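You operate a simulated robot arm through the tools that you are given. There is no shell and no other tool. Be economical: measure what you need, move in short steps, check, and stop when the job is done.

You run a simulated two-armed robot. Do the job below in one go: nothing can be reset, and whatever is moved stays where it is left.

TASK
Put the cam plate on the top of the packing table. Press the zone key two times. Fetch the blue brush from the top of the service bench and set it on the hopper of the blue feeder. Put the green brush on the shelf under the crate table. Take the yellow chock and leave it on the top of the steel bench. Close the eyewash case door. Any order will do. Set down upright: yellow chock.

It is judged by the outcome, as a careful person would: the job done as asked, and still so three seconds after it is handed in. It fails if anything else is knocked over, pushed out of place, dropped, spilled or broken.

THE ROBOT
Two 7-joint arms with two-finger grippers on one trunk, on a base that drives. Base frame: it is fixed to the floor where the robot stands at the start and does not move with it; the origin is under the middle of the robot, x ahead of it, y to its left, z up. Units: mm, rad, N and s.
The left shoulder is at the start at [60, 179, 1259], the right one opposite. Each reaches about 772 mm from its shoulder. Places, roughly: blue brush (6x4x5 cm) [-3100, 2000, 900]; cam plate (15x6x5 cm) [500, 100, 1000]; eyewash case door [-9800, 8000, 1500]; green brush (21x5x13 cm) [-8200, 4000, 100]; hopper of the blue feeder [-1400, -1200, 900]; shelf under the crate table [-6500, 2000, 300]; top of the packing table [700, 1000, 800]; top of the steel bench [-11500, 7200, 800]; yellow chock (6x12x8 cm) [-8300, 5000, 100]; zone key [-1600, 1600, 1200]. Payload 1.96 kg a hand.
The TCP of each hand is the grasp point between the finger pads, 20 mm short of the fingertips. In the tool frame z runs along the fingers and y along their closing line. The gripper opens to 72 mm. The gripper's body begins 38 mm behind the TCP.
Orientation is told as [roll, pitch, yaw] about the base's x, y, z axes, in that order, counted from this pose: with the fingers straight down and closing along the base's y, the tool's x points along the base's -x, its y along +y and its z along -z.

THE INTERFACE
- The arms move only by the tool send_rows. It takes "left_increments", "right_increments" or both (then of equal length, played together; a hand with none holds still); each is text: rows parted by semicolons, each of 7 numbers parted by spaces: the shift along the tool's x, y, z in units of 30 mm (1.0 is 30 mm), then the turn, a rotation vector about the tool's x, y, z in units of 5 degrees (1.0 is 5 degrees), then the opening, from 0 (shut) to 1 (fully open). In form: tx ty tz ax ay az jaw; .... A call has 1 to 12 rows; each row shifts and turns the commanded pose from where the row before left it, along the tool's axes as they then stand. A call with a number of a shift or a turn outside -1 to 1 is refused whole. Rows are played at 5 a second. More than 50 mm and 0.15 rad between two rows, or a gripper value outside its range, and nothing of the call is played. A pose out of reach is approached as far as the arm can. The call stops where the force on the tool passes 40 N (or 10 N more than at its start, if that is more) or the arm is blocked; 0.2 s more then pass. Each finger travels about 153 mm/s and halts on what it meets, pressing with about 31 N; the grip force reading is that of the motor and also rises with nothing between the fingers. The clock runs only during rows and for 0.2 s after the last one: add rows that do not move to give the fingers time. The reply holds the time, the measured pose of the TCP, the force on the tool along the base axes, the opening and the grip force, in the units named above and with some noise, with the torque about the TCP (base axes, N m) and any sound that the robot's microphone picked up.
- Cameras (640 x 400 px; columns grow to the right, rows downward): "scene" is now at [6.1, 32.9, 1801.4]; the picture's right is [0.43, -0.90, 0.00], its down [-0.73, -0.35, -0.59] and it looks along [0.53, 0.26, -0.81] (base axes); focal length 258 px, centre (320, 200). "left" rides on the left gripper at [71, -19, -82] in its tool frame; the picture's right is [0.26, 0.97, 0.00], its down [-0.67, 0.18, -0.72] and it looks along [-0.69, 0.19, 0.70] (tool axes); focal length 280 px, centre (320, 200). "right" rides on the right gripper at [71, 19, -82] in its tool frame; the picture's right is [-0.26, 0.97, 0.00], its down [-0.67, -0.18, -0.72] and it looks along [-0.69, -0.19, 0.70] (tool axes); focal length 280 px, centre (320, 200). There is no depth. A picture from a camera that has moved, and an enlarged one, comes with that camera's place and axes in the base frame and with its lens.
- capture(camera): a new picture of that camera. The clock stands still meanwhile.
- slide_trunk(by): slides the trunk up (or, below 0, down) by that many mm; the arms and the scene camera ride with it, the base frame stays. It gives what a move gives, with no picture.
- steer(legs): drives the robot by 1 to 6 legs, each [ahead, left, turn to the left] in mm, mm and rad, along the robot's own axes; the way and the turn of a leg run together, so that a leg with both is an arc; at most 1500 mm and 3.142 rad a leg. The arms and the cameras ride along, it lands a little off, and it stops where it bumps. It gives what a move gives.
- pan_tilt(pan, tilt): turns the head with the scene camera to pan (to the left, within 1.501 rad either way) and tilt (down, from -0.506 to 1.204), counted from straight ahead of the robot. It gives what a move gives.
- close_up(camera, box): a new picture of the part [left, top, right, bottom] of that camera's present view, enlarged. The clock stands still meanwhile.
- sign_off(): hands the job in; it is judged then, once.

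Go step by step. Nothing tells you exact positions but the pictures and the camera data: compare them with the known pose of the tool, close in by small moves and look again before you grip or let go. The budget is 165 turns and 122 pictures, counting those below and the enlarged ones. Unless the task says otherwise, let go and move clear before handing in, and close with one line.

The tools are called after "Emit:" by a JSON object that holds its "fn" and its "kwargs". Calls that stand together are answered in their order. send_rows: Moves the arms, as the interface text tells. Its arguments: {"type":"object","properties":{"left_increments":{"type":"string"},"right_increments":{"type":"string"}},"required":[]} The other tools are called the same way: slide_trunk (by) slides the trunk up or down; steer (legs) drives the base; pan_tilt (pan, tilt) turns the head that bears the scene camera; capture (camera) takes a picture; close_up (camera, box) takes an enlarged picture of a part of a camera's view; sign_off () hands the job in.

At the start:

```text
time: 0.0
left_position: [282.0, 367.3, 1223.1]
left_orientation: [-0.002, 0.0, -0.001]
left_force: [-0.2, 0.0, -0.7]
left_ft_torque: [0.01, 0.01, 0.0]
left_gripper_width: 71.9
left_gripper_force: 0.1
right_position: [337.8, 35.6, 1277.3]
right_orientation: [0.001, -0.001, 0.001]
right_force: [0.2, 0.1, -0.4]
right_ft_torque: [0.01, -0.01, 0.0]
right_gripper_width: 72.1
right_gripper_force: 0.0
trunk travel left (down, up): [-904.0, 86.0]
robot x, y, heading: [0.9, -2.0, -0.001]
head pan, tilt: [0.447, 0.937]
```

scene: 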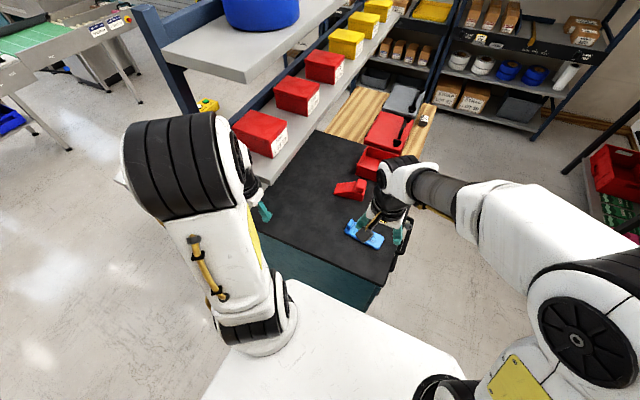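
right: 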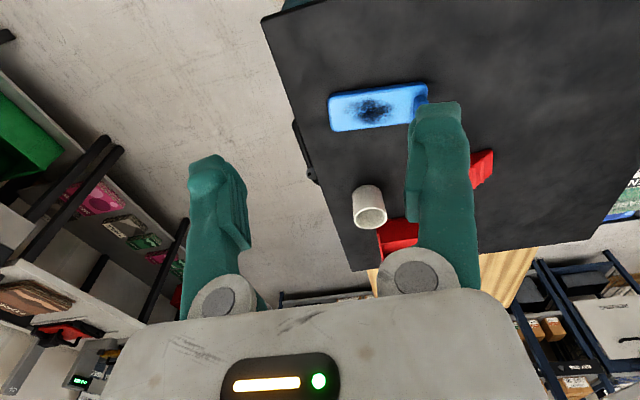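
left: 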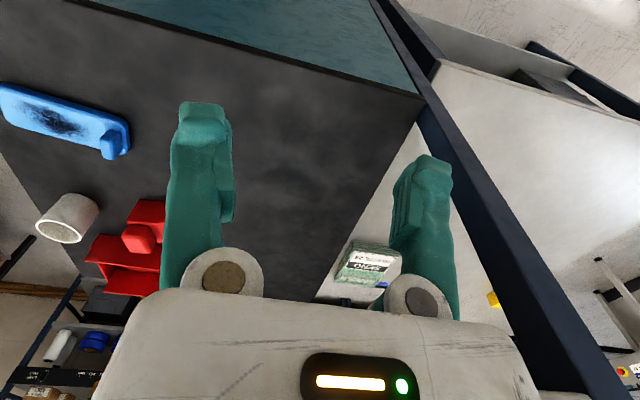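

I see a blue plate with a small boss on the black table in front of me, probably the cam plate. I look closer before touching it, and I look toward the packing table.

Emit:
{"fn": "close_up", "kwargs": {"camera": "right", "box": [260, 40, 540, 260]}}

Emit:
{"fn": "close_up", "kwargs": {"camera": "left", "box": [0, 40, 240, 310]}}

Emit:
{"fn": "pan_tilt", "kwargs": {"pan": 0.9, "tilt": 0.7}}

Emit:
{"fn": "capture", "kwargs": {"camera": "scene"}}

```text
1.82 times, centred on (400, 150) of right
camera zoom: at [267.1, 56.3, 1357.1], right [0.26, 0.97, 0.0], down [0.67, -0.18, 0.72], along [0.69, -0.19, -0.7], focal length 510 px, centre (174, 291)
```

zoom: 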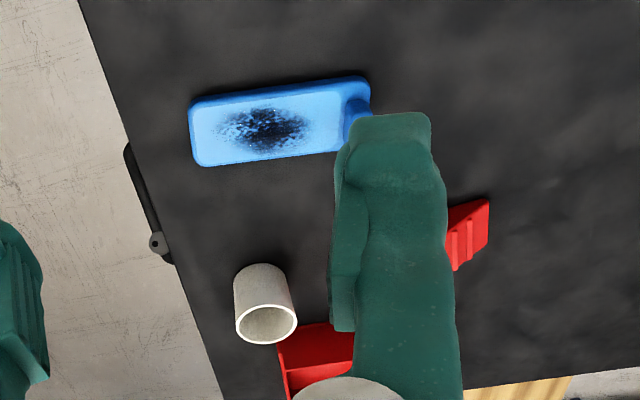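

```text
1.48 times, centred on (120, 175) of left
camera zoom: at [211.6, 349.0, 1304.5], right [-0.26, 0.97, 0.0], down [0.67, 0.18, 0.72], along [0.69, 0.19, -0.7], focal length 415 px, centre (616, 237)
```

zoom: 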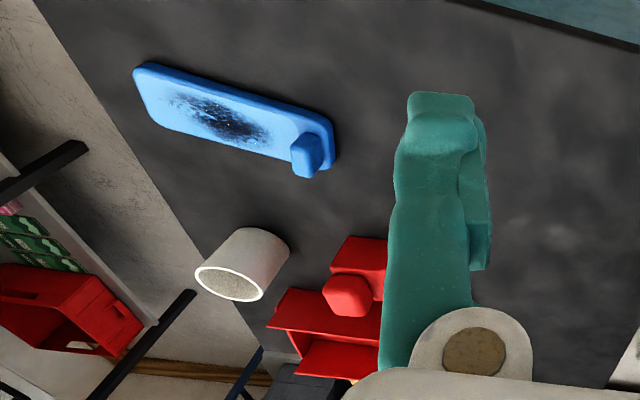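

```text
time: 0.9
left_position: [282.6, 367.7, 1221.5]
left_orientation: [-0.001, 0.001, 0.0]
left_force: [-0.1, -0.3, 0.3]
left_ft_torque: [0.0, 0.0, 0.02]
left_gripper_width: 71.8
left_gripper_force: 0.1
right_position: [337.4, 36.7, 1276.9]
right_orientation: [0.0, 0.0, -0.001]
right_force: [0.0, 0.4, 0.4]
right_ft_torque: [0.01, -0.01, -0.02]
right_gripper_width: 71.6
right_gripper_force: 0.0
trunk travel left (down, up): [-904.0, 86.0]
robot x, y, heading: [0.2, 3.4, 0.0]
head pan, tilt: [0.901, 0.7]
```

```text
116 pictures are left
camera scene: at [-7.3, 67.6, 1820.3], right [0.78, -0.62, 0.0], down [-0.4, -0.5, -0.76], along [0.48, 0.6, -0.64], focal length 258 px, centre (320, 200)
```

scene: 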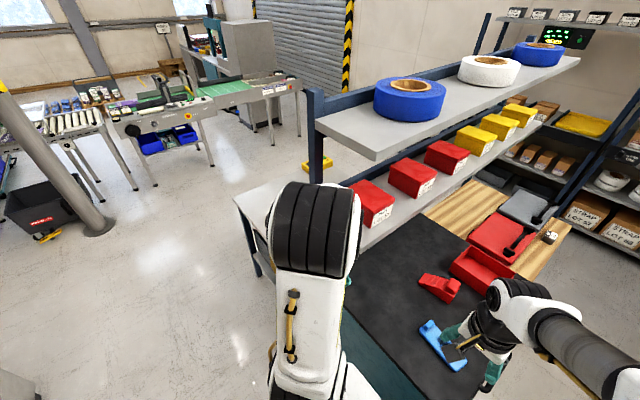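

The blue plate lies near [474, 85], with its top at about z 978 and its long side along y. I bring the right hand above it and turn the hand so it closes along x.

Emit:
{"fn": "send_rows", "kwargs": {"right_increments": "-0.91 0.33 0.9 0 0 0 1;-0.91 0.33 0.9 0 0 0 1;-0.91 0.33 0.9 0 0 0 1;-0.91 0.33 0.9 0 0 0 1;-0.91 0.33 0.9 0 0 0 1;0 0 0 0 0 -1 1;0 0 0 0 0 -1 1;0 0 0 0 0 -1 1;0 0 0 0 0 -1 1;0 0 0 0 0 -1 1;0 0 0 0 0 -1 1;0 0 0 0 0 -1 1"}}

Emit:
{"fn": "send_rows", "kwargs": {"right_increments": "0 0 0 0 0 -1 1;0 0 0 0 0 -1 1;0 0 0 0 0 -1 1;0 0 0 0 0 -1 1;0 0 0 0 0 -1 1;0 0 0 0 0 -1 1;0 0 0 0 0 -1 1;0 0 0 0 0 -1 1;0 0 0 0 0 -1 1;0 0 0 0 0 -1 1;0 0 0 0 0 -1 1"}}

Emit:
{"fn": "capture", "kwargs": {"camera": "right"}}

```text
time: 3.5
left_position: [282.0, 366.8, 1222.9]
left_orientation: [0.001, -0.001, 0.0]
left_force: [0.2, 0.6, 0.3]
left_ft_torque: [0.04, 0.02, 0.0]
left_gripper_width: 72.0
left_gripper_force: 0.1
right_position: [472.8, 85.6, 1141.3]
right_orientation: [0.0, -0.001, 0.612]
right_force: [-0.1, -0.7, 0.1]
right_ft_torque: [0.02, 0.03, -0.01]
right_gripper_width: 72.0
right_gripper_force: 0.0
trunk travel left (down, up): [-904.0, 86.0]
robot x, y, heading: [-2.1, 1.2, -0.003]
head pan, tilt: [0.901, 0.7]
```

```text
time: 5.9
left_position: [282.6, 367.5, 1222.3]
left_orientation: [0.0, 0.0, 0.0]
left_force: [0.3, 0.4, 0.2]
left_ft_torque: [-0.02, 0.01, 0.01]
left_gripper_width: 71.6
left_gripper_force: 0.1
right_position: [473.7, 84.7, 1141.8]
right_orientation: [0.0, -0.001, 1.573]
right_force: [-0.3, 0.0, -0.3]
right_ft_torque: [-0.01, 0.04, -0.02]
right_gripper_width: 72.1
right_gripper_force: 0.0
trunk travel left (down, up): [-904.0, 86.0]
robot x, y, heading: [-2.1, 5.5, -0.001]
head pan, tilt: [0.901, 0.7]
```

```text
115 pictures are left
camera right: at [455.4, 15.6, 1222.2], right [-0.97, 0.26, 0.0], down [0.18, 0.67, 0.72], along [0.19, 0.69, -0.7], focal length 280 px, centre (320, 200)
```

right: 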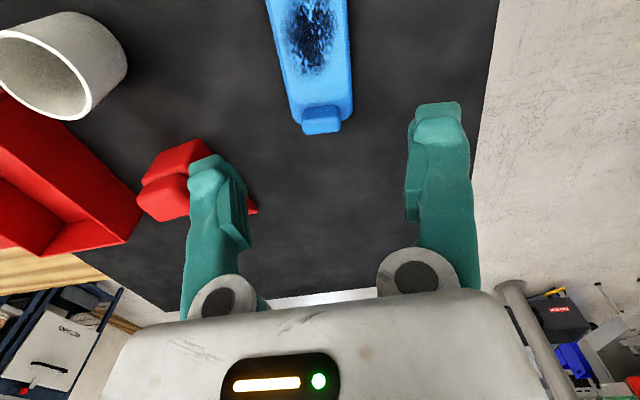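

The plate is turned about -7.5° and its axis passes near x 481 at y 85. I align the yaw, descend partway and check.

Emit:
{"fn": "send_rows", "kwargs": {"right_increments": "0 -0.25 0.9 0 0 0.75 1;0 0 0.9 0 0 0.75 1;0 0 0.9 0 0 0 1;0 0 0.9 0 0 0 1"}}

Emit:
{"fn": "capture", "kwargs": {"camera": "right"}}

Emit:
{"fn": "capture", "kwargs": {"camera": "left"}}

```text
time: 6.9
left_position: [282.7, 367.2, 1222.6]
left_orientation: [0.001, -0.001, 0.001]
left_force: [-0.4, -0.4, 0.3]
left_ft_torque: [0.0, 0.01, 0.02]
left_gripper_width: 71.9
left_gripper_force: 0.0
right_position: [484.3, 85.3, 1032.4]
right_orientation: [0.0, 0.001, 1.441]
right_force: [-0.1, 0.5, -0.6]
right_ft_torque: [0.04, 0.04, -0.02]
right_gripper_width: 71.9
right_gripper_force: 0.0
trunk travel left (down, up): [-904.0, 86.0]
robot x, y, heading: [-0.9, 1.5, -0.001]
head pan, tilt: [0.901, 0.7]
```

```text
114 pictures are left
camera right: at [455.0, 19.1, 1113.4], right [-0.92, 0.39, 0.0], down [0.27, 0.64, 0.72], along [0.28, 0.66, -0.7], focal length 280 px, centre (320, 200)
```

right: 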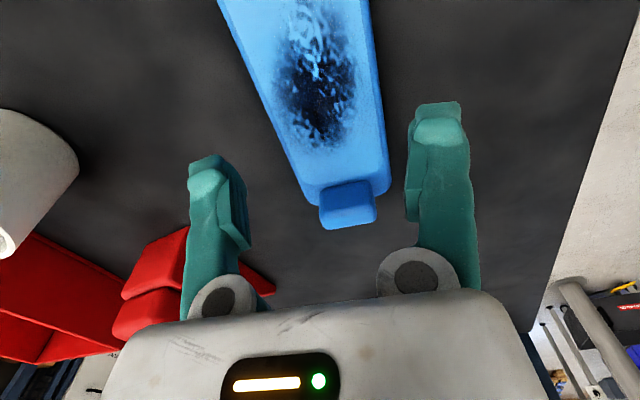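

```text
113 pictures are left
camera left: at [212.4, 349.2, 1304.3], right [-0.26, 0.97, 0.0], down [0.67, 0.18, 0.71], along [0.69, 0.19, -0.7], focal length 280 px, centre (320, 200)
```

left: 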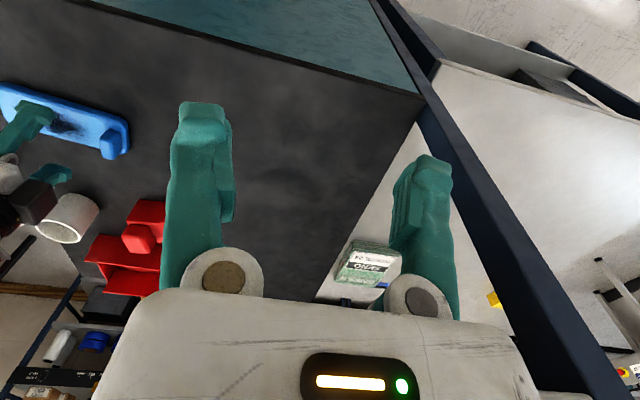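

The plate is centred between the fingers to within 3 mm. I continue down in small steps.

Emit:
{"fn": "send_rows", "kwargs": {"right_increments": "0 0.08 0.8 0 0 0 1;0 0 0.7 0 0 0 1;0 0 0 0 0 0 1"}}

Emit:
{"fn": "capture", "kwargs": {"camera": "right"}}

Emit:
{"fn": "close_up", "kwargs": {"camera": "left", "box": [0, 60, 160, 220]}}

```text
time: 7.7
left_position: [281.6, 367.5, 1223.6]
left_orientation: [0.001, -0.001, -0.001]
left_force: [-0.1, -0.1, 0.1]
left_ft_torque: [-0.01, -0.02, 0.01]
left_gripper_width: 72.0
left_gripper_force: 0.1
right_position: [478.7, 87.3, 989.2]
right_orientation: [0.001, -0.001, 1.44]
right_force: [-0.1, 0.3, 0.0]
right_ft_torque: [-0.01, 0.02, 0.0]
right_gripper_width: 72.0
right_gripper_force: 0.1
trunk travel left (down, up): [-904.0, 86.0]
robot x, y, heading: [-0.2, -0.7, 0.002]
head pan, tilt: [0.901, 0.7]
```

```text
112 pictures are left
camera right: at [451.0, 19.1, 1068.6], right [-0.92, 0.39, 0.0], down [0.27, 0.64, 0.72], along [0.28, 0.66, -0.7], focal length 280 px, centre (320, 200)
```

right: 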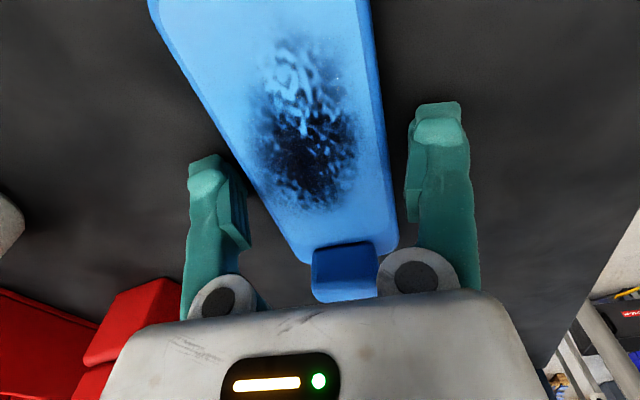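

```text
2.50 times, centred on (80, 140) of left
camera zoom: at [211.2, 349.0, 1304.6], right [-0.26, 0.97, 0.0], down [0.67, 0.18, 0.72], along [0.69, 0.19, -0.7], focal length 701 px, centre (920, 350)
```

zoom: 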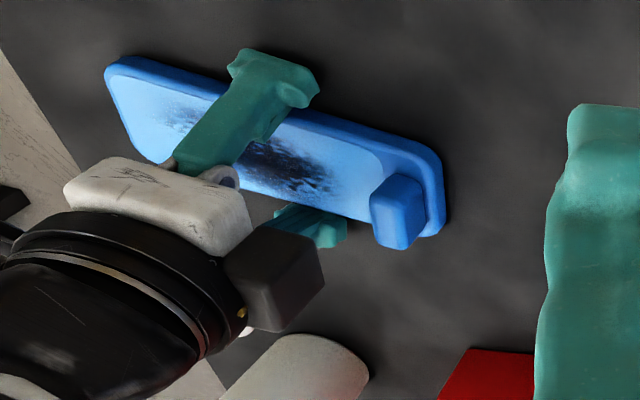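

The plate is slightly off toward +x, so I shift 4 mm and step down gently.

Emit:
{"fn": "send_rows", "kwargs": {"right_increments": "0 -0.13 0 0 0 0 1;0 0 0.25 0 0 0 1;0 0 0.2 0 0 0 1;0 0 0 0 0 0 1"}}

Emit:
{"fn": "capture", "kwargs": {"camera": "right"}}

```text
time: 8.4
left_position: [278.7, 365.4, 1224.5]
left_orientation: [0.001, -0.003, 0.0]
left_force: [-0.1, -0.7, -0.1]
left_ft_torque: [-0.02, 0.0, 0.0]
left_gripper_width: 72.2
left_gripper_force: 0.1
right_position: [484.0, 85.6, 986.9]
right_orientation: [-0.008, -0.005, 1.439]
right_force: [-14.1, -10.0, 33.1]
right_ft_torque: [0.02, 1.72, 0.5]
right_gripper_width: 72.2
right_gripper_force: 0.1
trunk travel left (down, up): [-904.0, 86.0]
robot x, y, heading: [-1.2, 0.8, 0.003]
head pan, tilt: [0.901, 0.7]
stopped in row 3 (right hand): the force on the tool passed its limit at 45 N (the readings are from after the stop); the commanded pose is now the measured one
```

```text
110 pictures are left
camera right: at [454.6, 18.3, 1067.2], right [-0.92, 0.39, -0.01], down [0.26, 0.64, 0.72], along [0.28, 0.66, -0.69], focal length 280 px, centre (320, 200)
```

right: 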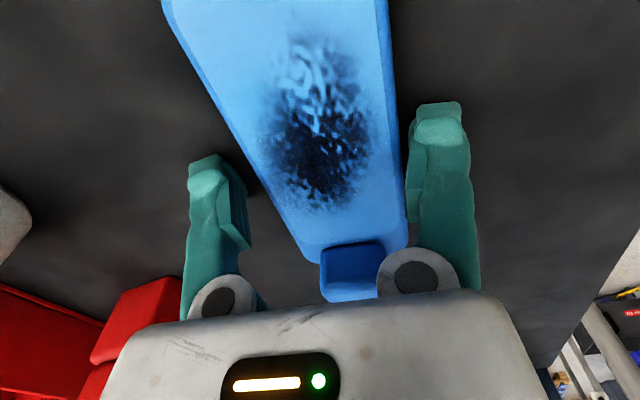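

The right fingertip touched something at tip height of about 967, either the mat or the plate's edge. I lift slightly, recentre and close to test.

Emit:
{"fn": "send_rows", "kwargs": {"right_increments": "0 0.08 -0.08 0.1 0 0 1;0 0 0 0 0 0 0.75;0 0 0 0 0 0 0.7;0 0 0 0 0 0 0.65"}}

```text
time: 9.4
left_position: [275.8, 365.3, 1224.7]
left_orientation: [0.001, -0.006, -0.001]
left_force: [-0.1, -0.1, -1.1]
left_ft_torque: [0.0, 0.01, 0.0]
left_gripper_width: 72.3
left_gripper_force: 0.0
right_position: [479.4, 86.5, 989.5]
right_orientation: [-0.018, -0.005, 1.442]
right_force: [-20.7, -8.1, 22.6]
right_ft_torque: [-0.09, 1.27, 0.39]
right_gripper_width: 64.7
right_gripper_force: 13.2
trunk travel left (down, up): [-904.0, 86.0]
robot x, y, heading: [-0.2, -0.9, -0.001]
head pan, tilt: [0.901, 0.7]
```

Emit:
{"fn": "capture", "kwargs": {"camera": "right"}}

Emit:
{"fn": "capture", "kwargs": {"camera": "left"}}

```text
109 pictures are left
camera right: at [449.6, 19.0, 1068.5], right [-0.92, 0.39, -0.02], down [0.26, 0.64, 0.72], along [0.29, 0.66, -0.69], focal length 280 px, centre (320, 200)
```

right: 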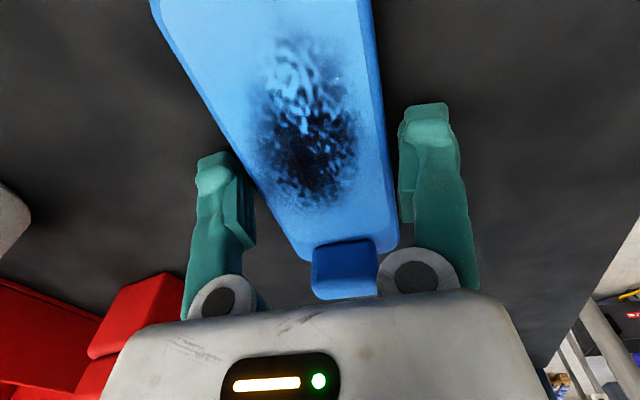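

```text
108 pictures are left
camera left: at [205.1, 347.3, 1306.1], right [-0.26, 0.97, 0.0], down [0.67, 0.18, 0.72], along [0.69, 0.19, -0.69], focal length 280 px, centre (320, 200)
```

left: 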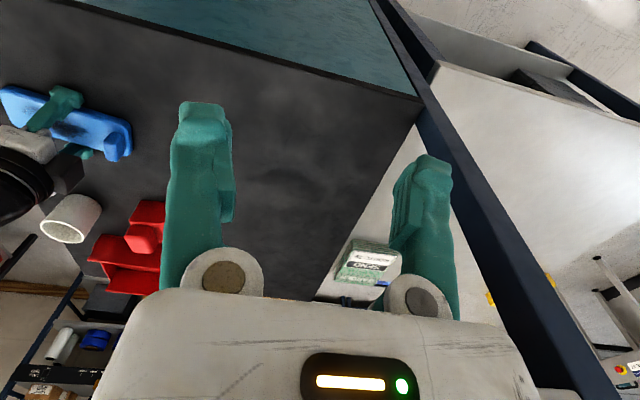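

Emit:
{"fn": "send_rows", "kwargs": {"right_increments": "0 0 -0.15 0 0 0 0.9;0 0 -0.1 0 0 0 0.9"}}

```text
time: 10.0
left_position: [281.1, 366.3, 1223.2]
left_orientation: [-0.001, -0.003, -0.001]
left_force: [-0.9, 0.4, 0.8]
left_ft_torque: [-0.04, 0.0, 0.02]
left_gripper_width: 72.3
left_gripper_force: 0.0
right_position: [483.0, 86.5, 995.4]
right_orientation: [-0.019, -0.007, 1.436]
right_force: [-0.2, -0.3, -0.3]
right_ft_torque: [0.01, 0.01, 0.01]
right_gripper_width: 65.0
right_gripper_force: 0.1
trunk travel left (down, up): [-904.0, 86.0]
robot x, y, heading: [0.0, 2.2, -0.001]
head pan, tilt: [0.901, 0.7]
```

Emit:
{"fn": "send_rows", "kwargs": {"right_increments": "0 0 0 0 -0.22 0 0.85;0 0 0 0 0 0 0.8;0 0 0 0 0 0 0.75;0 0 0 0 0 0 0.75"}}

Emit:
{"fn": "capture", "kwargs": {"camera": "right"}}

```text
time: 11.0
left_position: [282.8, 367.6, 1222.7]
left_orientation: [0.0, 0.001, 0.0]
left_force: [0.4, -0.5, -0.6]
left_ft_torque: [-0.01, -0.01, -0.03]
left_gripper_width: 72.1
left_gripper_force: 0.0
right_position: [484.8, 87.3, 994.4]
right_orientation: [-0.016, -0.024, 1.439]
right_force: [-0.4, -0.4, -0.8]
right_ft_torque: [0.16, -0.08, 0.05]
right_gripper_width: 57.3
right_gripper_force: 30.9
trunk travel left (down, up): [-904.0, 86.0]
robot x, y, heading: [4.7, -0.1, 0.005]
head pan, tilt: [0.901, 0.7]
```

```text
107 pictures are left
camera right: at [454.6, 18.6, 1072.2], right [-0.92, 0.39, -0.01], down [0.26, 0.63, 0.73], along [0.29, 0.68, -0.68], focal length 280 px, centre (320, 200)
```

right: 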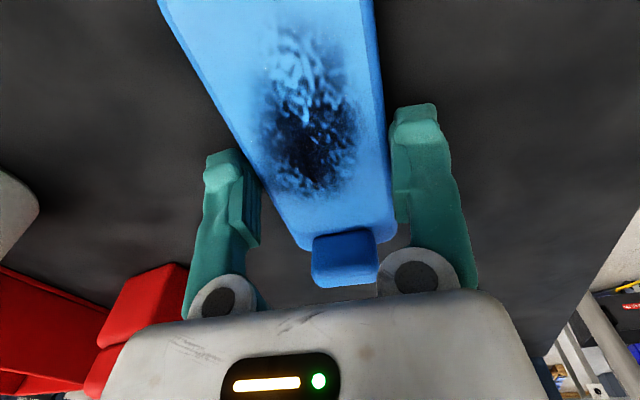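

The plate is gripped at 57 mm. I close firmly, lift, and check.

Emit:
{"fn": "send_rows", "kwargs": {"right_increments": "0 0 0 0 0 0 0.5;0 0 0 0 0 0 0.3;0 0 -0.4 -0.09 0.14 0 0.3;0 0 -0.8 -0.09 0.13 0 0.3;0 0 -0.9 0 0 0 0.3;0 0 -0.9 0 0 0 0.3;0 0 -0.9 0 0 0 0.3;0 0 0 0 0 0 0.3"}}

Emit:
{"fn": "capture", "kwargs": {"camera": "right"}}

Emit:
{"fn": "pan_tilt", "kwargs": {"pan": 1.1, "tilt": 0.75}}

Emit:
{"fn": "capture", "kwargs": {"camera": "scene"}}

```text
time: 12.8
left_position: [283.2, 368.5, 1223.7]
left_orientation: [0.0, -0.001, -0.001]
left_force: [0.7, 0.0, 0.3]
left_ft_torque: [-0.02, -0.01, 0.01]
left_gripper_width: 72.0
left_gripper_force: 0.1
right_position: [484.7, 88.1, 1111.1]
right_orientation: [0.0, 0.0, 1.437]
right_force: [0.0, 0.6, -4.1]
right_ft_torque: [-0.06, -0.01, -0.02]
right_gripper_width: 57.1
right_gripper_force: 31.1
trunk travel left (down, up): [-904.0, 86.0]
robot x, y, heading: [1.8, 3.0, -0.002]
head pan, tilt: [0.901, 0.7]
```

```text
106 pictures are left
camera right: at [456.3, 19.9, 1190.9], right [-0.92, 0.39, 0.0], down [0.27, 0.64, 0.72], along [0.28, 0.66, -0.7], focal length 280 px, centre (320, 200)
```

right: 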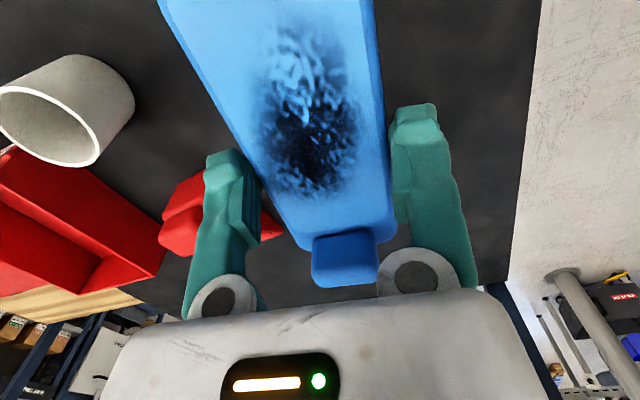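

```text
time: 13.5
left_position: [283.0, 368.0, 1222.6]
left_orientation: [0.0, 0.001, -0.001]
left_force: [0.3, -0.1, 0.1]
left_ft_torque: [0.02, 0.0, -0.06]
left_gripper_width: 72.4
left_gripper_force: 0.0
right_position: [483.9, 86.9, 1110.8]
right_orientation: [-0.001, -0.002, 1.439]
right_force: [0.4, 0.1, -4.9]
right_ft_torque: [-0.03, -0.02, -0.01]
right_gripper_width: 57.2
right_gripper_force: 30.7
trunk travel left (down, up): [-904.0, 86.0]
robot x, y, heading: [0.8, 0.5, 0.0]
head pan, tilt: [1.1, 0.75]
```

```text
105 pictures are left
camera scene: at [-21.5, 75.2, 1816.1], right [0.89, -0.45, 0.0], down [-0.31, -0.61, -0.73], along [0.33, 0.65, -0.68], focal length 258 px, centre (320, 200)
```

scene: 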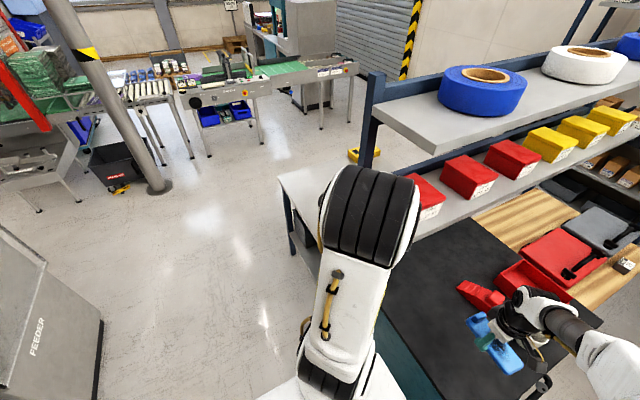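

The plate is held level. I back off from the black bench and move left to see the packing table clearly.

Emit:
{"fn": "steer", "kwargs": {"legs": [[-400, 0, 0], [0, 900, 0]]}}

Emit:
{"fn": "pan_tilt", "kwargs": {"pan": 0.0, "tilt": 0.6}}

Emit:
{"fn": "capture", "kwargs": {"camera": "scene"}}

```text
time: 20.3
left_position: [-111.9, 1264.6, 1222.9]
left_orientation: [-0.001, 0.001, -0.006]
left_force: [-0.5, 0.0, -0.5]
left_ft_torque: [0.03, 0.04, 0.01]
left_gripper_width: 72.3
left_gripper_force: 0.0
right_position: [87.9, 983.6, 1111.3]
right_orientation: [0.001, -0.002, 1.432]
right_force: [0.0, -0.9, -4.5]
right_ft_torque: [-0.01, 0.0, 0.03]
right_gripper_width: 57.0
right_gripper_force: 30.8
trunk travel left (down, up): [-904.0, 86.0]
robot x, y, heading: [-397.6, 900.1, -0.006]
head pan, tilt: [1.1, 0.75]
```

```text
time: 21.6
left_position: [-113.3, 1265.1, 1223.1]
left_orientation: [0.001, 0.0, -0.005]
left_force: [-0.2, -0.4, 0.5]
left_ft_torque: [0.02, 0.0, 0.0]
left_gripper_width: 72.1
left_gripper_force: 0.1
right_position: [88.2, 982.7, 1110.1]
right_orientation: [0.001, -0.002, 1.433]
right_force: [-0.2, 0.5, -4.5]
right_ft_torque: [-0.02, 0.01, -0.01]
right_gripper_width: 57.2
right_gripper_force: 31.5
trunk travel left (down, up): [-904.0, 86.0]
robot x, y, heading: [-400.0, 899.4, -0.008]
head pan, tilt: [0.0, 0.6]
```

```text
104 pictures are left
camera scene: at [-368.3, 900.7, 1828.9], right [0.0, -1.0, 0.0], down [-0.57, 0.0, -0.82], along [0.82, 0.0, -0.57], focal length 258 px, centre (320, 200)
```

scene: 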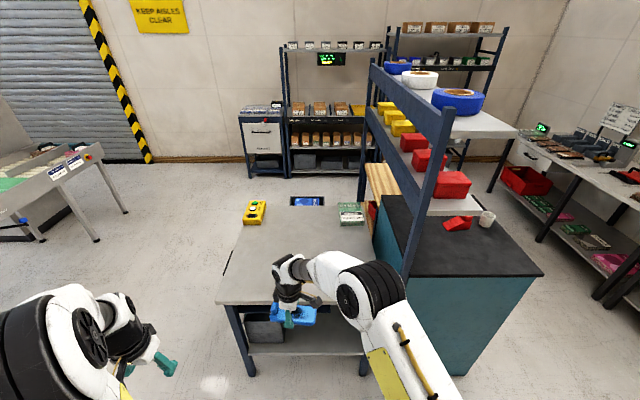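

The packing table is the grey one straight ahead: x about 310–940, y about 700–1350, with a free front half. I shift left and drive in so that the plate hangs over its clear middle.

Emit:
{"fn": "steer", "kwargs": {"legs": [[0, 130, 0], [380, 0, 0]]}}

Emit:
{"fn": "capture", "kwargs": {"camera": "right"}}

Emit:
{"fn": "capture", "kwargs": {"camera": "scene"}}

```text
time: 24.9
left_position: [268.6, 1393.1, 1222.6]
left_orientation: [-0.001, 0.0, -0.006]
left_force: [-0.3, -0.9, -0.4]
left_ft_torque: [0.01, -0.01, 0.0]
left_gripper_width: 71.9
left_gripper_force: 0.1
right_position: [467.2, 1112.1, 1111.8]
right_orientation: [-0.001, -0.001, 1.433]
right_force: [-0.1, 0.7, -5.1]
right_ft_torque: [0.02, -0.02, 0.01]
right_gripper_width: 57.1
right_gripper_force: 31.5
trunk travel left (down, up): [-904.0, 86.0]
robot x, y, heading: [-17.2, 1028.7, -0.006]
head pan, tilt: [0.0, 0.6]
```

```text
103 pictures are left
camera right: at [439.8, 1044.4, 1191.1], right [-0.92, 0.39, 0.0], down [0.27, 0.64, 0.72], along [0.28, 0.66, -0.7], focal length 280 px, centre (320, 200)
```

right: 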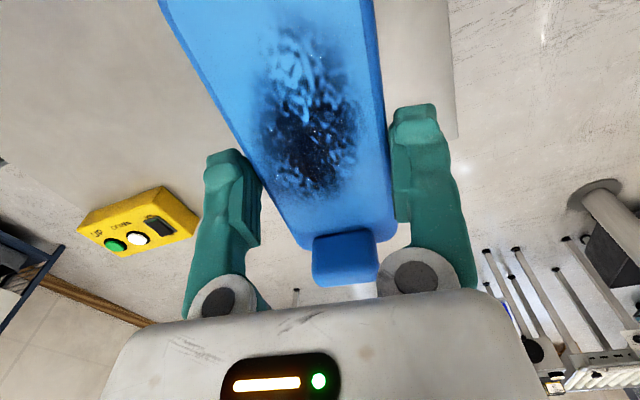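

```text
102 pictures are left
camera scene: at [12.1, 1028.5, 1829.0], right [-0.01, -1.0, 0.0], down [-0.56, 0.0, -0.83], along [0.83, -0.01, -0.56], focal length 258 px, centre (320, 200)
```

scene: 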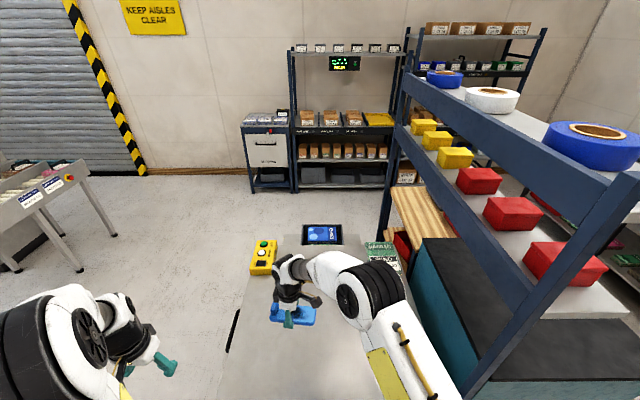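

The table top is near z 785. I move the plate a bit further in and lower it in stages.

Emit:
{"fn": "send_rows", "kwargs": {"right_increments": "0 -0.8 0.8 0 0 0 0.3;0 -0.8 0.9 0 0 0 0.3;0 0 1 0 0 0 0.3;0 0 1 0 0 0 0.3;0 0 1 0 0 0 0.3;0 0 1 0 0 0 0.3;0 0 1 0 0 0 0.3"}}

Emit:
{"fn": "capture", "kwargs": {"camera": "right"}}

Emit:
{"fn": "capture", "kwargs": {"camera": "scene"}}

```text
time: 26.5
left_position: [268.4, 1393.7, 1223.1]
left_orientation: [0.002, 0.0, -0.006]
left_force: [-0.8, 0.6, 0.8]
left_ft_torque: [-0.01, 0.0, 0.0]
left_gripper_width: 71.9
left_gripper_force: 0.2
right_position: [502.1, 1107.9, 911.7]
right_orientation: [-0.002, -0.002, 1.433]
right_force: [-0.2, 0.5, -4.2]
right_ft_torque: [-0.02, -0.01, 0.01]
right_gripper_width: 57.2
right_gripper_force: 31.3
right hand out of reach, approached as far as the arm can: row 7
trunk travel left (down, up): [-904.0, 86.0]
robot x, y, heading: [-14.3, 1024.7, -0.008]
head pan, tilt: [0.0, 0.6]
```

```text
101 pictures are left
camera right: at [472.7, 1041.8, 991.9], right [-0.92, 0.39, 0.0], down [0.27, 0.64, 0.72], along [0.28, 0.66, -0.7], focal length 280 px, centre (320, 200)
```

right: 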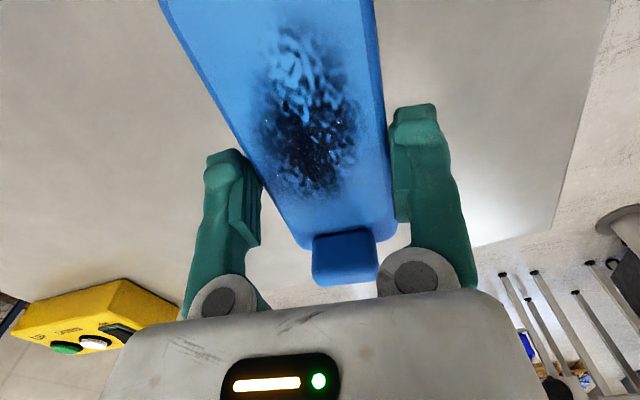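

```text
100 pictures are left
camera scene: at [13.2, 1028.7, 1829.0], right [-0.01, -1.0, 0.0], down [-0.57, 0.0, -0.82], along [0.82, -0.01, -0.57], focal length 258 px, centre (320, 200)
```

scene: 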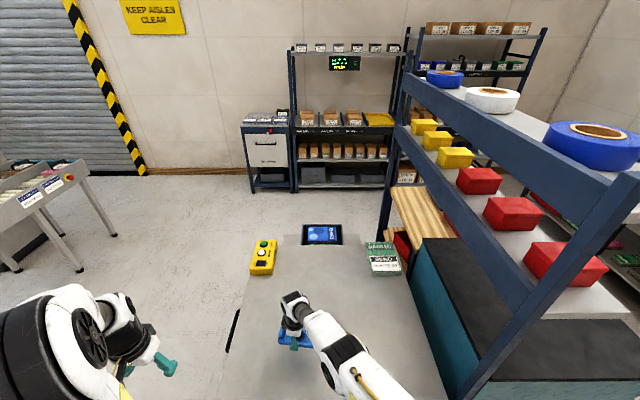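

The arm is near its limit, so I raise it a little and lower the trunk. The final descent can then be done by the arm under force guard.

Emit:
{"fn": "send_rows", "kwargs": {"right_increments": "0 0 -0.9 0 0 0 0.3;0 0 -0.9 0 0 0 0.3;0 0 -0.9 0 0 0 0.3"}}

Emit:
{"fn": "slide_trunk", "kwargs": {"by": -140}}

Emit:
{"fn": "capture", "kwargs": {"camera": "right"}}

```text
time: 27.3
left_position: [269.8, 1393.0, 1222.8]
left_orientation: [-0.001, 0.0, -0.005]
left_force: [0.1, 0.0, 0.6]
left_ft_torque: [0.03, -0.02, 0.02]
left_gripper_width: 72.1
left_gripper_force: 0.0
right_position: [501.2, 1109.5, 991.7]
right_orientation: [0.003, 0.0, 1.433]
right_force: [0.4, 0.3, -4.2]
right_ft_torque: [-0.01, -0.01, 0.0]
right_gripper_width: 57.1
right_gripper_force: 31.4
trunk travel left (down, up): [-904.0, 86.0]
robot x, y, heading: [-16.1, 1027.4, -0.005]
head pan, tilt: [0.0, 0.6]
```

```text
time: 29.0
left_position: [270.2, 1392.1, 1082.8]
left_orientation: [0.001, 0.001, -0.005]
left_force: [-0.4, -0.2, -0.2]
left_ft_torque: [-0.03, -0.03, -0.02]
left_gripper_width: 72.2
left_gripper_force: 0.1
right_position: [502.3, 1108.1, 852.5]
right_orientation: [0.0, -0.002, 1.433]
right_force: [-0.2, 0.6, -4.7]
right_ft_torque: [-0.02, 0.0, -0.01]
right_gripper_width: 57.3
right_gripper_force: 30.8
trunk travel left (down, up): [-764.0, 226.0]
robot x, y, heading: [-13.4, 1025.4, -0.007]
head pan, tilt: [0.0, 0.6]
```

```text
99 pictures are left
camera right: at [472.6, 1041.6, 932.6], right [-0.92, 0.39, 0.0], down [0.27, 0.64, 0.72], along [0.28, 0.66, -0.7], focal length 280 px, centre (320, 200)
```

right: 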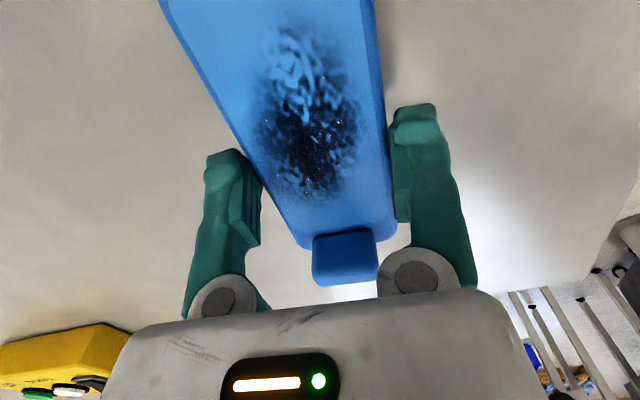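

Emit:
{"fn": "send_rows", "kwargs": {"right_increments": "0 0 0.2 0 0 0 0.3;0 0 0.1 0 0 0 0.3;0 0 0.1 0 0 0 0.3;0 0 0.1 0 0 0 0.3;0 0 0.1 0 0 0 0.3;0 0 0.1 0 0 0 0.3;0 0 0.1 0 0 0 0.3;0 0 0 0 0 0 0.3"}}

```text
time: 30.8
left_position: [269.5, 1391.6, 1082.7]
left_orientation: [0.001, 0.0, -0.006]
left_force: [-0.4, 0.9, 0.5]
left_ft_torque: [-0.01, 0.01, -0.01]
left_gripper_width: 71.8
left_gripper_force: 0.0
right_position: [501.2, 1109.6, 827.3]
right_orientation: [0.001, 0.0, 1.434]
right_force: [0.2, 0.3, -5.0]
right_ft_torque: [-0.02, -0.01, -0.05]
right_gripper_width: 57.3
right_gripper_force: 31.4
trunk travel left (down, up): [-764.0, 226.0]
robot x, y, heading: [-14.2, 1027.5, -0.007]
head pan, tilt: [0.0, 0.6]
```

Emit:
{"fn": "send_rows", "kwargs": {"right_increments": "0 0 0.1 0 0 0 0.3;0 0 0.1 0 0 0 0.3;0 0 0.1 0 0 0 0.3;0 0 0.1 0 0 0 0.3;0 0 0.1 0 0 0 0.3;0 0 0.1 0 0 0 0.3;0 0 0.1 0 0 0 0.3;0 0 0.1 0 0 0 0.3"}}

Emit:
{"fn": "capture", "kwargs": {"camera": "right"}}

```text
time: 31.9
left_position: [267.2, 1391.8, 1083.3]
left_orientation: [-0.001, -0.001, -0.007]
left_force: [-0.7, -0.5, -0.1]
left_ft_torque: [-0.06, 0.0, 0.02]
left_gripper_width: 72.0
left_gripper_force: 0.1
right_position: [501.8, 1107.9, 819.1]
right_orientation: [-0.005, -0.006, 1.431]
right_force: [-6.3, -3.8, 15.7]
right_ft_torque: [-0.22, 0.51, 0.04]
right_gripper_width: 57.3
right_gripper_force: 31.3
trunk travel left (down, up): [-764.0, 226.0]
robot x, y, heading: [-12.0, 1024.5, -0.005]
head pan, tilt: [0.0, 0.6]
stopped in row 5 (right hand): the force on the tool passed its limit at 42 N (the readings are from after the stop); the commanded pose is now the measured one
```

```text
98 pictures are left
camera right: at [472.1, 1041.5, 899.2], right [-0.92, 0.39, 0.0], down [0.27, 0.64, 0.72], along [0.28, 0.66, -0.69], focal length 280 px, centre (320, 200)
```

right: 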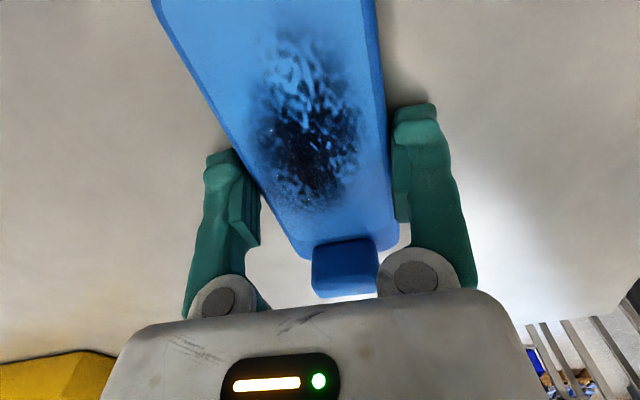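

The plate has touched down on the table. I release it, lift away, then check and go back up.

Emit:
{"fn": "send_rows", "kwargs": {"right_increments": "0 0 -0.05 0 0 0 0.6;0 0 0 0 0 0 0.9;0 0 0 0 0 0 1;0 0 -0.3 0 0 0 1;0 0 -0.8 0 0 0 1;0 0 -1 0 0 0 1;0 0 -1 0 0 0 1;0 0 -1 0 0 0 1;0 0 -1 0 0 0 1;0 0 -1 0 0 0 1"}}

Emit:
{"fn": "capture", "kwargs": {"camera": "right"}}

```text
time: 34.1
left_position: [269.9, 1393.8, 1082.8]
left_orientation: [0.001, -0.001, -0.008]
left_force: [-0.8, -0.6, -0.1]
left_ft_torque: [0.01, -0.01, -0.01]
left_gripper_width: 72.0
left_gripper_force: 0.0
right_position: [502.2, 1108.4, 992.6]
right_orientation: [-0.006, -0.004, 1.432]
right_force: [0.3, -0.4, 0.0]
right_ft_torque: [-0.04, -0.02, 0.02]
right_gripper_width: 71.7
right_gripper_force: 0.1
right hand out of reach, approached as far as the arm can: row 10
trunk travel left (down, up): [-764.0, 226.0]
robot x, y, heading: [-15.4, 1028.3, -0.005]
head pan, tilt: [0.0, 0.6]
```

```text
97 pictures are left
camera right: at [472.6, 1041.2, 1072.8], right [-0.92, 0.39, 0.0], down [0.27, 0.64, 0.72], along [0.28, 0.66, -0.7], focal length 280 px, centre (320, 200)
```

right: 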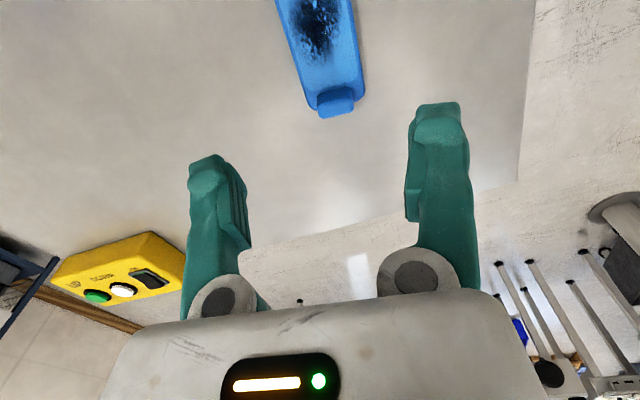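

The cam plate is on the packing table. I back off and turn toward the zone key area to survey.

Emit:
{"fn": "steer", "kwargs": {"legs": [[-550, 0, 0], [0, 0, 1.57]]}}

Emit:
{"fn": "pan_tilt", "kwargs": {"pan": 1.2, "tilt": 0.3}}

Emit:
{"fn": "capture", "kwargs": {"camera": "scene"}}

```text
time: 41.0
left_position: [-906.9, 1332.2, 1084.4]
left_orientation: [-0.002, 0.001, 1.524]
left_force: [29.4, 10.1, 6.6]
left_ft_torque: [0.12, -0.02, -0.28]
left_gripper_width: 54.9
left_gripper_force: 0.0
right_position: [-619.7, 1552.1, 991.8]
right_orientation: [-0.004, -0.009, 2.972]
right_force: [0.2, -0.2, 0.0]
right_ft_torque: [0.03, 0.0, 0.0]
right_gripper_width: 72.1
right_gripper_force: 0.0
trunk travel left (down, up): [-764.0, 226.0]
robot x, y, heading: [-561.8, 1034.8, 1.535]
head pan, tilt: [0.0, 0.6]
stopped in leg 2: the force on the tool passed its limit at 43 N (the readings are from after the stop); the commanded pose is now the measured one
```

```text
time: 42.4
left_position: [-907.5, 1331.8, 1085.5]
left_orientation: [0.0, 0.002, 1.528]
left_force: [31.7, 12.0, 4.2]
left_ft_torque: [0.11, -0.18, -0.34]
left_gripper_width: 52.6
left_gripper_force: 0.1
right_position: [-620.1, 1554.8, 991.3]
right_orientation: [-0.002, -0.009, 2.972]
right_force: [-0.4, -0.4, -1.0]
right_ft_torque: [-0.01, 0.0, -0.01]
right_gripper_width: 71.8
right_gripper_force: 0.0
trunk travel left (down, up): [-764.0, 226.0]
robot x, y, heading: [-560.1, 1030.2, 1.531]
head pan, tilt: [1.201, 0.3]
```

```text
96 pictures are left
camera scene: at [-639.1, 1013.6, 1716.9], right [0.4, 0.92, 0.0], down [0.27, -0.12, -0.96], along [-0.88, 0.38, -0.29], focal length 258 px, centre (320, 200)
```

scene: 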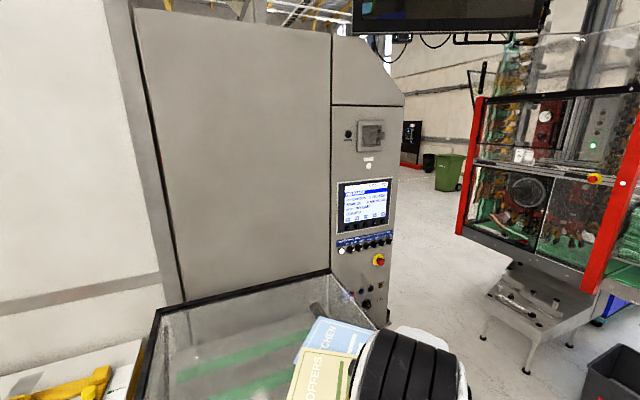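

The left hand touched a transparent bin while I was turning. I turn back to free it and check for harm.

Emit:
{"fn": "steer", "kwargs": {"legs": [[0, 0, -0.25]]}}

Emit:
{"fn": "pan_tilt", "kwargs": {"pan": 1.45, "tilt": 0.75}}

Emit:
{"fn": "capture", "kwargs": {"camera": "scene"}}

Emit:
{"fn": "capture", "kwargs": {"camera": "left"}}

```text
time: 43.7
left_position: [-827.9, 1409.1, 1083.1]
left_orientation: [-0.004, 0.001, 1.276]
left_force: [-0.2, 0.3, -0.3]
left_ft_torque: [0.01, 0.02, -0.06]
left_gripper_width: 72.2
left_gripper_force: 0.0
right_position: [-492.6, 1552.3, 993.0]
right_orientation: [-0.006, -0.005, 2.721]
right_force: [0.7, -0.4, 1.0]
right_ft_torque: [0.0, 0.01, -0.02]
right_gripper_width: 72.3
right_gripper_force: 0.1
trunk travel left (down, up): [-764.0, 226.0]
robot x, y, heading: [-557.0, 1033.7, 1.289]
head pan, tilt: [1.201, 0.3]
```

```text
time: 44.6
left_position: [-829.0, 1408.0, 1083.2]
left_orientation: [-0.006, -0.001, 1.277]
left_force: [0.5, 0.0, -1.0]
left_ft_torque: [0.01, -0.01, 0.01]
left_gripper_width: 71.8
left_gripper_force: 0.1
right_position: [-494.5, 1551.8, 993.2]
right_orientation: [-0.006, -0.002, 2.721]
right_force: [-0.5, -1.0, 0.0]
right_ft_torque: [-0.01, 0.02, -0.02]
right_gripper_width: 71.9
right_gripper_force: 0.0
trunk travel left (down, up): [-764.0, 226.0]
robot x, y, heading: [-556.1, 1032.6, 1.28]
head pan, tilt: [1.45, 0.75]
```

```text
95 pictures are left
camera scene: at [-653.6, 1009.3, 1676.1], right [0.4, 0.92, 0.0], down [0.63, -0.27, -0.73], along [-0.67, 0.29, -0.68], focal length 258 px, centre (320, 200)
```

scene: 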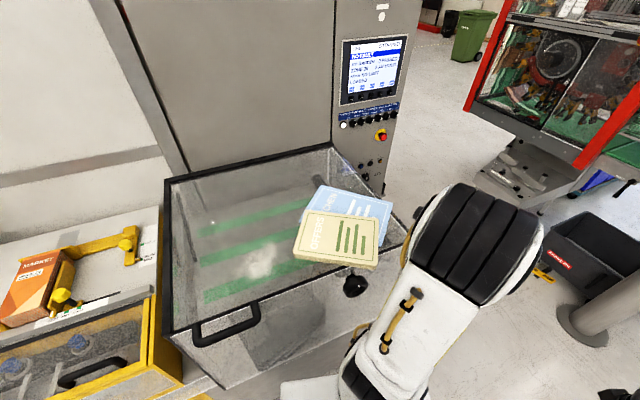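

```text
94 pictures are left
camera left: at [-830.8, 1336.0, 1164.1], right [-1.0, 0.03, -0.01], down [0.02, 0.7, 0.71], along [0.02, 0.71, -0.7], focal length 280 px, centre (320, 200)
```

left: 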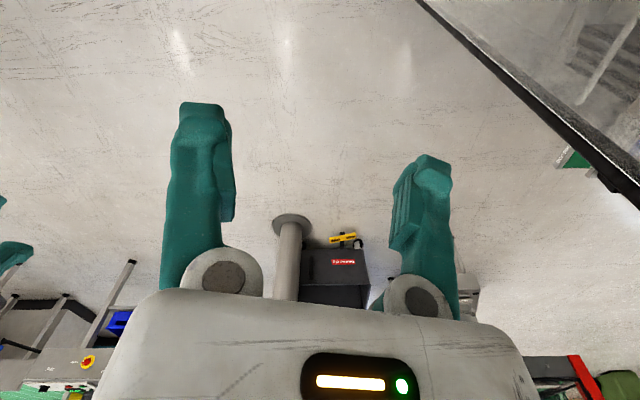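

The bin looks undisturbed. The control panel under the screen lies near [-1530, 1594, 1200], so I zoom in on its keys.

Emit:
{"fn": "pan_tilt", "kwargs": {"pan": 1.3, "tilt": 0.45}}

Emit:
{"fn": "capture", "kwargs": {"camera": "scene"}}

Emit:
{"fn": "close_up", "kwargs": {"camera": "scene", "box": [280, 80, 380, 200]}}

```text
time: 45.4
left_position: [-828.8, 1407.2, 1082.3]
left_orientation: [-0.005, 0.001, 1.276]
left_force: [0.3, 0.5, -0.2]
left_ft_torque: [-0.03, -0.02, -0.01]
left_gripper_width: 71.9
left_gripper_force: 0.0
right_position: [-493.6, 1551.3, 993.3]
right_orientation: [-0.004, -0.003, 2.722]
right_force: [-0.4, 0.2, -0.4]
right_ft_torque: [0.04, 0.0, -0.01]
right_gripper_width: 72.3
right_gripper_force: 0.1
trunk travel left (down, up): [-764.0, 226.0]
robot x, y, heading: [-559.3, 1033.9, 1.284]
head pan, tilt: [1.3, 0.45]
```

```text
93 pictures are left
camera scene: at [-655.3, 1024.7, 1702.4], right [0.53, 0.85, 0.0], down [0.37, -0.23, -0.9], along [-0.76, 0.48, -0.44], focal length 258 px, centre (320, 200)
```

scene: 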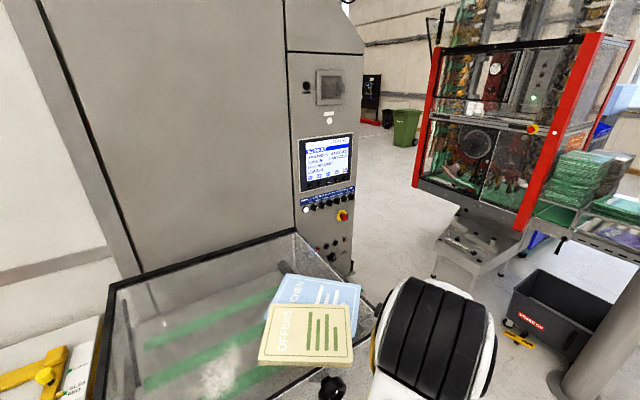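

```text
3.33 times, centred on (330, 140) of scene
camera zoom: at [-655.3, 1024.7, 1702.4], right [0.53, 0.85, 0.0], down [0.37, -0.23, -0.9], along [-0.76, 0.48, -0.44], focal length 860 px, centre (287, 400)
```

zoom: 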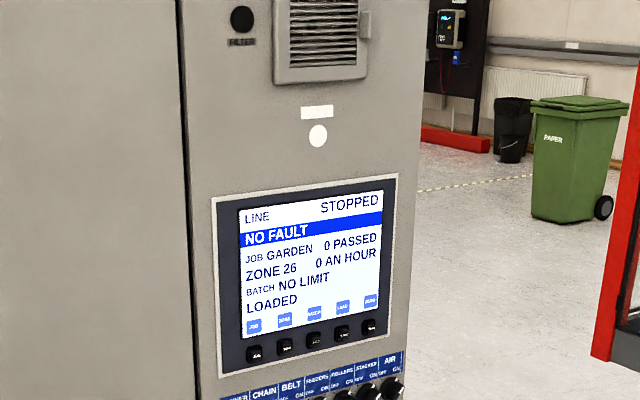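

The zone key is the second soft key under the screen, labelled ZONE. I tuck the right hand back, raise the trunk, and drive round to face the panel.

Emit:
{"fn": "send_rows", "kwargs": {"right_increments": "0.9 0.44 0 0 0 0.5 1;0.9 0.44 0 0 0 0.5 1;0.9 0.44 0 0 0 0.5 1;0.9 0.44 0 0 0 0 1;0.9 0.44 0 0 0 0 1;0.9 0.44 0 0 0 0 1;0.9 0.44 0 0 0 0 1;0.9 0.44 0 0 0 0 1;0.9 0.44 0 0 0 0 1;0.9 0.44 0 0 0 0 1"}}

Emit:
{"fn": "slide_trunk", "kwargs": {"by": 140}}

Emit:
{"fn": "steer", "kwargs": {"legs": [[900, 0, 0], [0, 0, 1.86], [300, 0, 0]]}}

Emit:
{"fn": "pan_tilt", "kwargs": {"pan": 0.2, "tilt": 0.5}}

Emit:
{"fn": "capture", "kwargs": {"camera": "scene"}}

```text
time: 47.6
left_position: [-828.3, 1406.8, 1084.7]
left_orientation: [-0.005, 0.0, 1.277]
left_force: [-0.5, -0.1, 0.4]
left_ft_torque: [0.06, 0.0, 0.0]
left_gripper_width: 71.8
left_gripper_force: 0.1
right_position: [-326.4, 1301.1, 990.5]
right_orientation: [-0.006, -0.006, 2.59]
right_force: [0.1, 1.1, 0.1]
right_ft_torque: [-0.02, 0.0, -0.02]
right_gripper_width: 71.9
right_gripper_force: 0.1
trunk travel left (down, up): [-764.0, 226.0]
robot x, y, heading: [-562.3, 1032.1, 1.282]
head pan, tilt: [1.3, 0.45]
```

```text
time: 49.3
left_position: [-827.2, 1408.1, 1223.2]
left_orientation: [-0.005, 0.0, 1.276]
left_force: [-0.3, -0.9, -0.7]
left_ft_torque: [-0.01, 0.01, 0.04]
left_gripper_width: 72.2
left_gripper_force: 0.0
right_position: [-326.1, 1301.4, 1130.3]
right_orientation: [-0.004, -0.006, 2.589]
right_force: [-0.8, -0.1, 0.1]
right_ft_torque: [-0.01, -0.03, 0.02]
right_gripper_width: 71.9
right_gripper_force: 0.0
trunk travel left (down, up): [-904.0, 86.0]
robot x, y, heading: [-558.7, 1034.7, 1.283]
head pan, tilt: [1.3, 0.45]
```

```text
time: 60.1
left_position: [-886.2, 1532.6, 1222.5]
left_orientation: [-0.006, 0.0, 3.135]
left_force: [0.5, 0.0, -0.6]
left_ft_torque: [0.0, 0.01, 0.04]
left_gripper_width: 72.1
left_gripper_force: 0.1
right_position: [-927.3, 2044.6, 1131.4]
right_orientation: [-0.006, -0.005, -1.834]
right_force: [-0.4, -0.6, -0.5]
right_ft_torque: [0.0, 0.02, -0.02]
right_gripper_width: 72.2
right_gripper_force: 0.0
trunk travel left (down, up): [-904.0, 86.0]
robot x, y, heading: [-606.6, 1900.3, 3.144]
head pan, tilt: [1.3, 0.45]
```

```text
time: 61.5
left_position: [-887.1, 1533.0, 1223.7]
left_orientation: [-0.004, 0.0, 3.137]
left_force: [-0.1, -0.6, 0.4]
left_ft_torque: [0.01, -0.01, -0.04]
left_gripper_width: 71.9
left_gripper_force: 0.1
right_position: [-928.7, 2044.4, 1130.4]
right_orientation: [-0.004, -0.005, -1.836]
right_force: [0.0, 0.4, 0.4]
right_ft_torque: [0.02, 0.01, -0.01]
right_gripper_width: 71.9
right_gripper_force: 0.1
trunk travel left (down, up): [-904.0, 86.0]
robot x, y, heading: [-603.7, 1899.6, 3.14]
head pan, tilt: [0.201, 0.499]
```

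```text
91 pictures are left
camera scene: at [-633.9, 1879.8, 1838.0], right [-0.2, 0.98, 0.0], down [0.47, 0.1, -0.88], along [-0.86, -0.18, -0.48], focal length 258 px, centre (320, 200)
```

scene: 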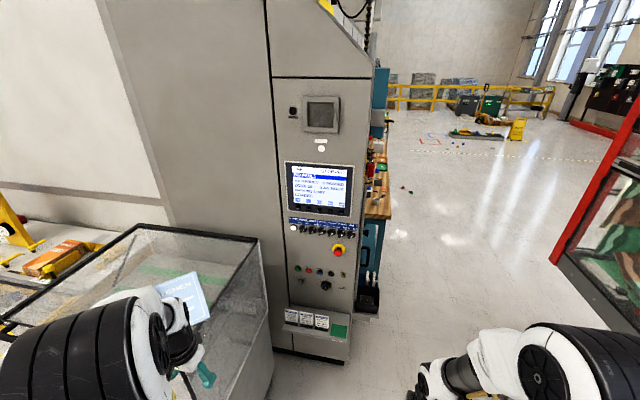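

Emit:
{"fn": "close_up", "kwargs": {"camera": "scene", "box": [270, 150, 370, 240]}}

```text
4.44 times, centred on (320, 195) of scene
camera zoom: at [-633.9, 1879.8, 1838.0], right [-0.2, 0.98, 0.0], down [0.47, 0.1, -0.88], along [-0.86, -0.18, -0.48], focal length 1146 px, centre (320, 222)
```

zoom: 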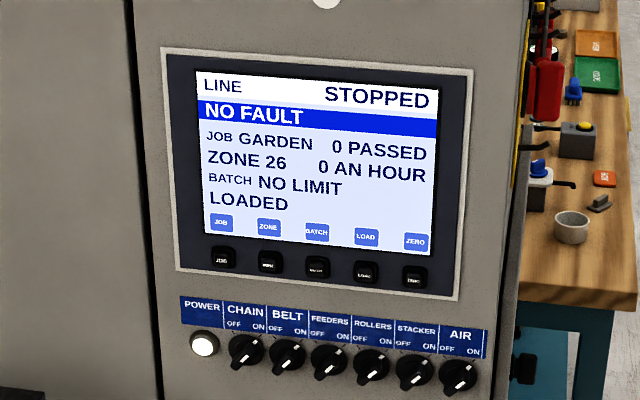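

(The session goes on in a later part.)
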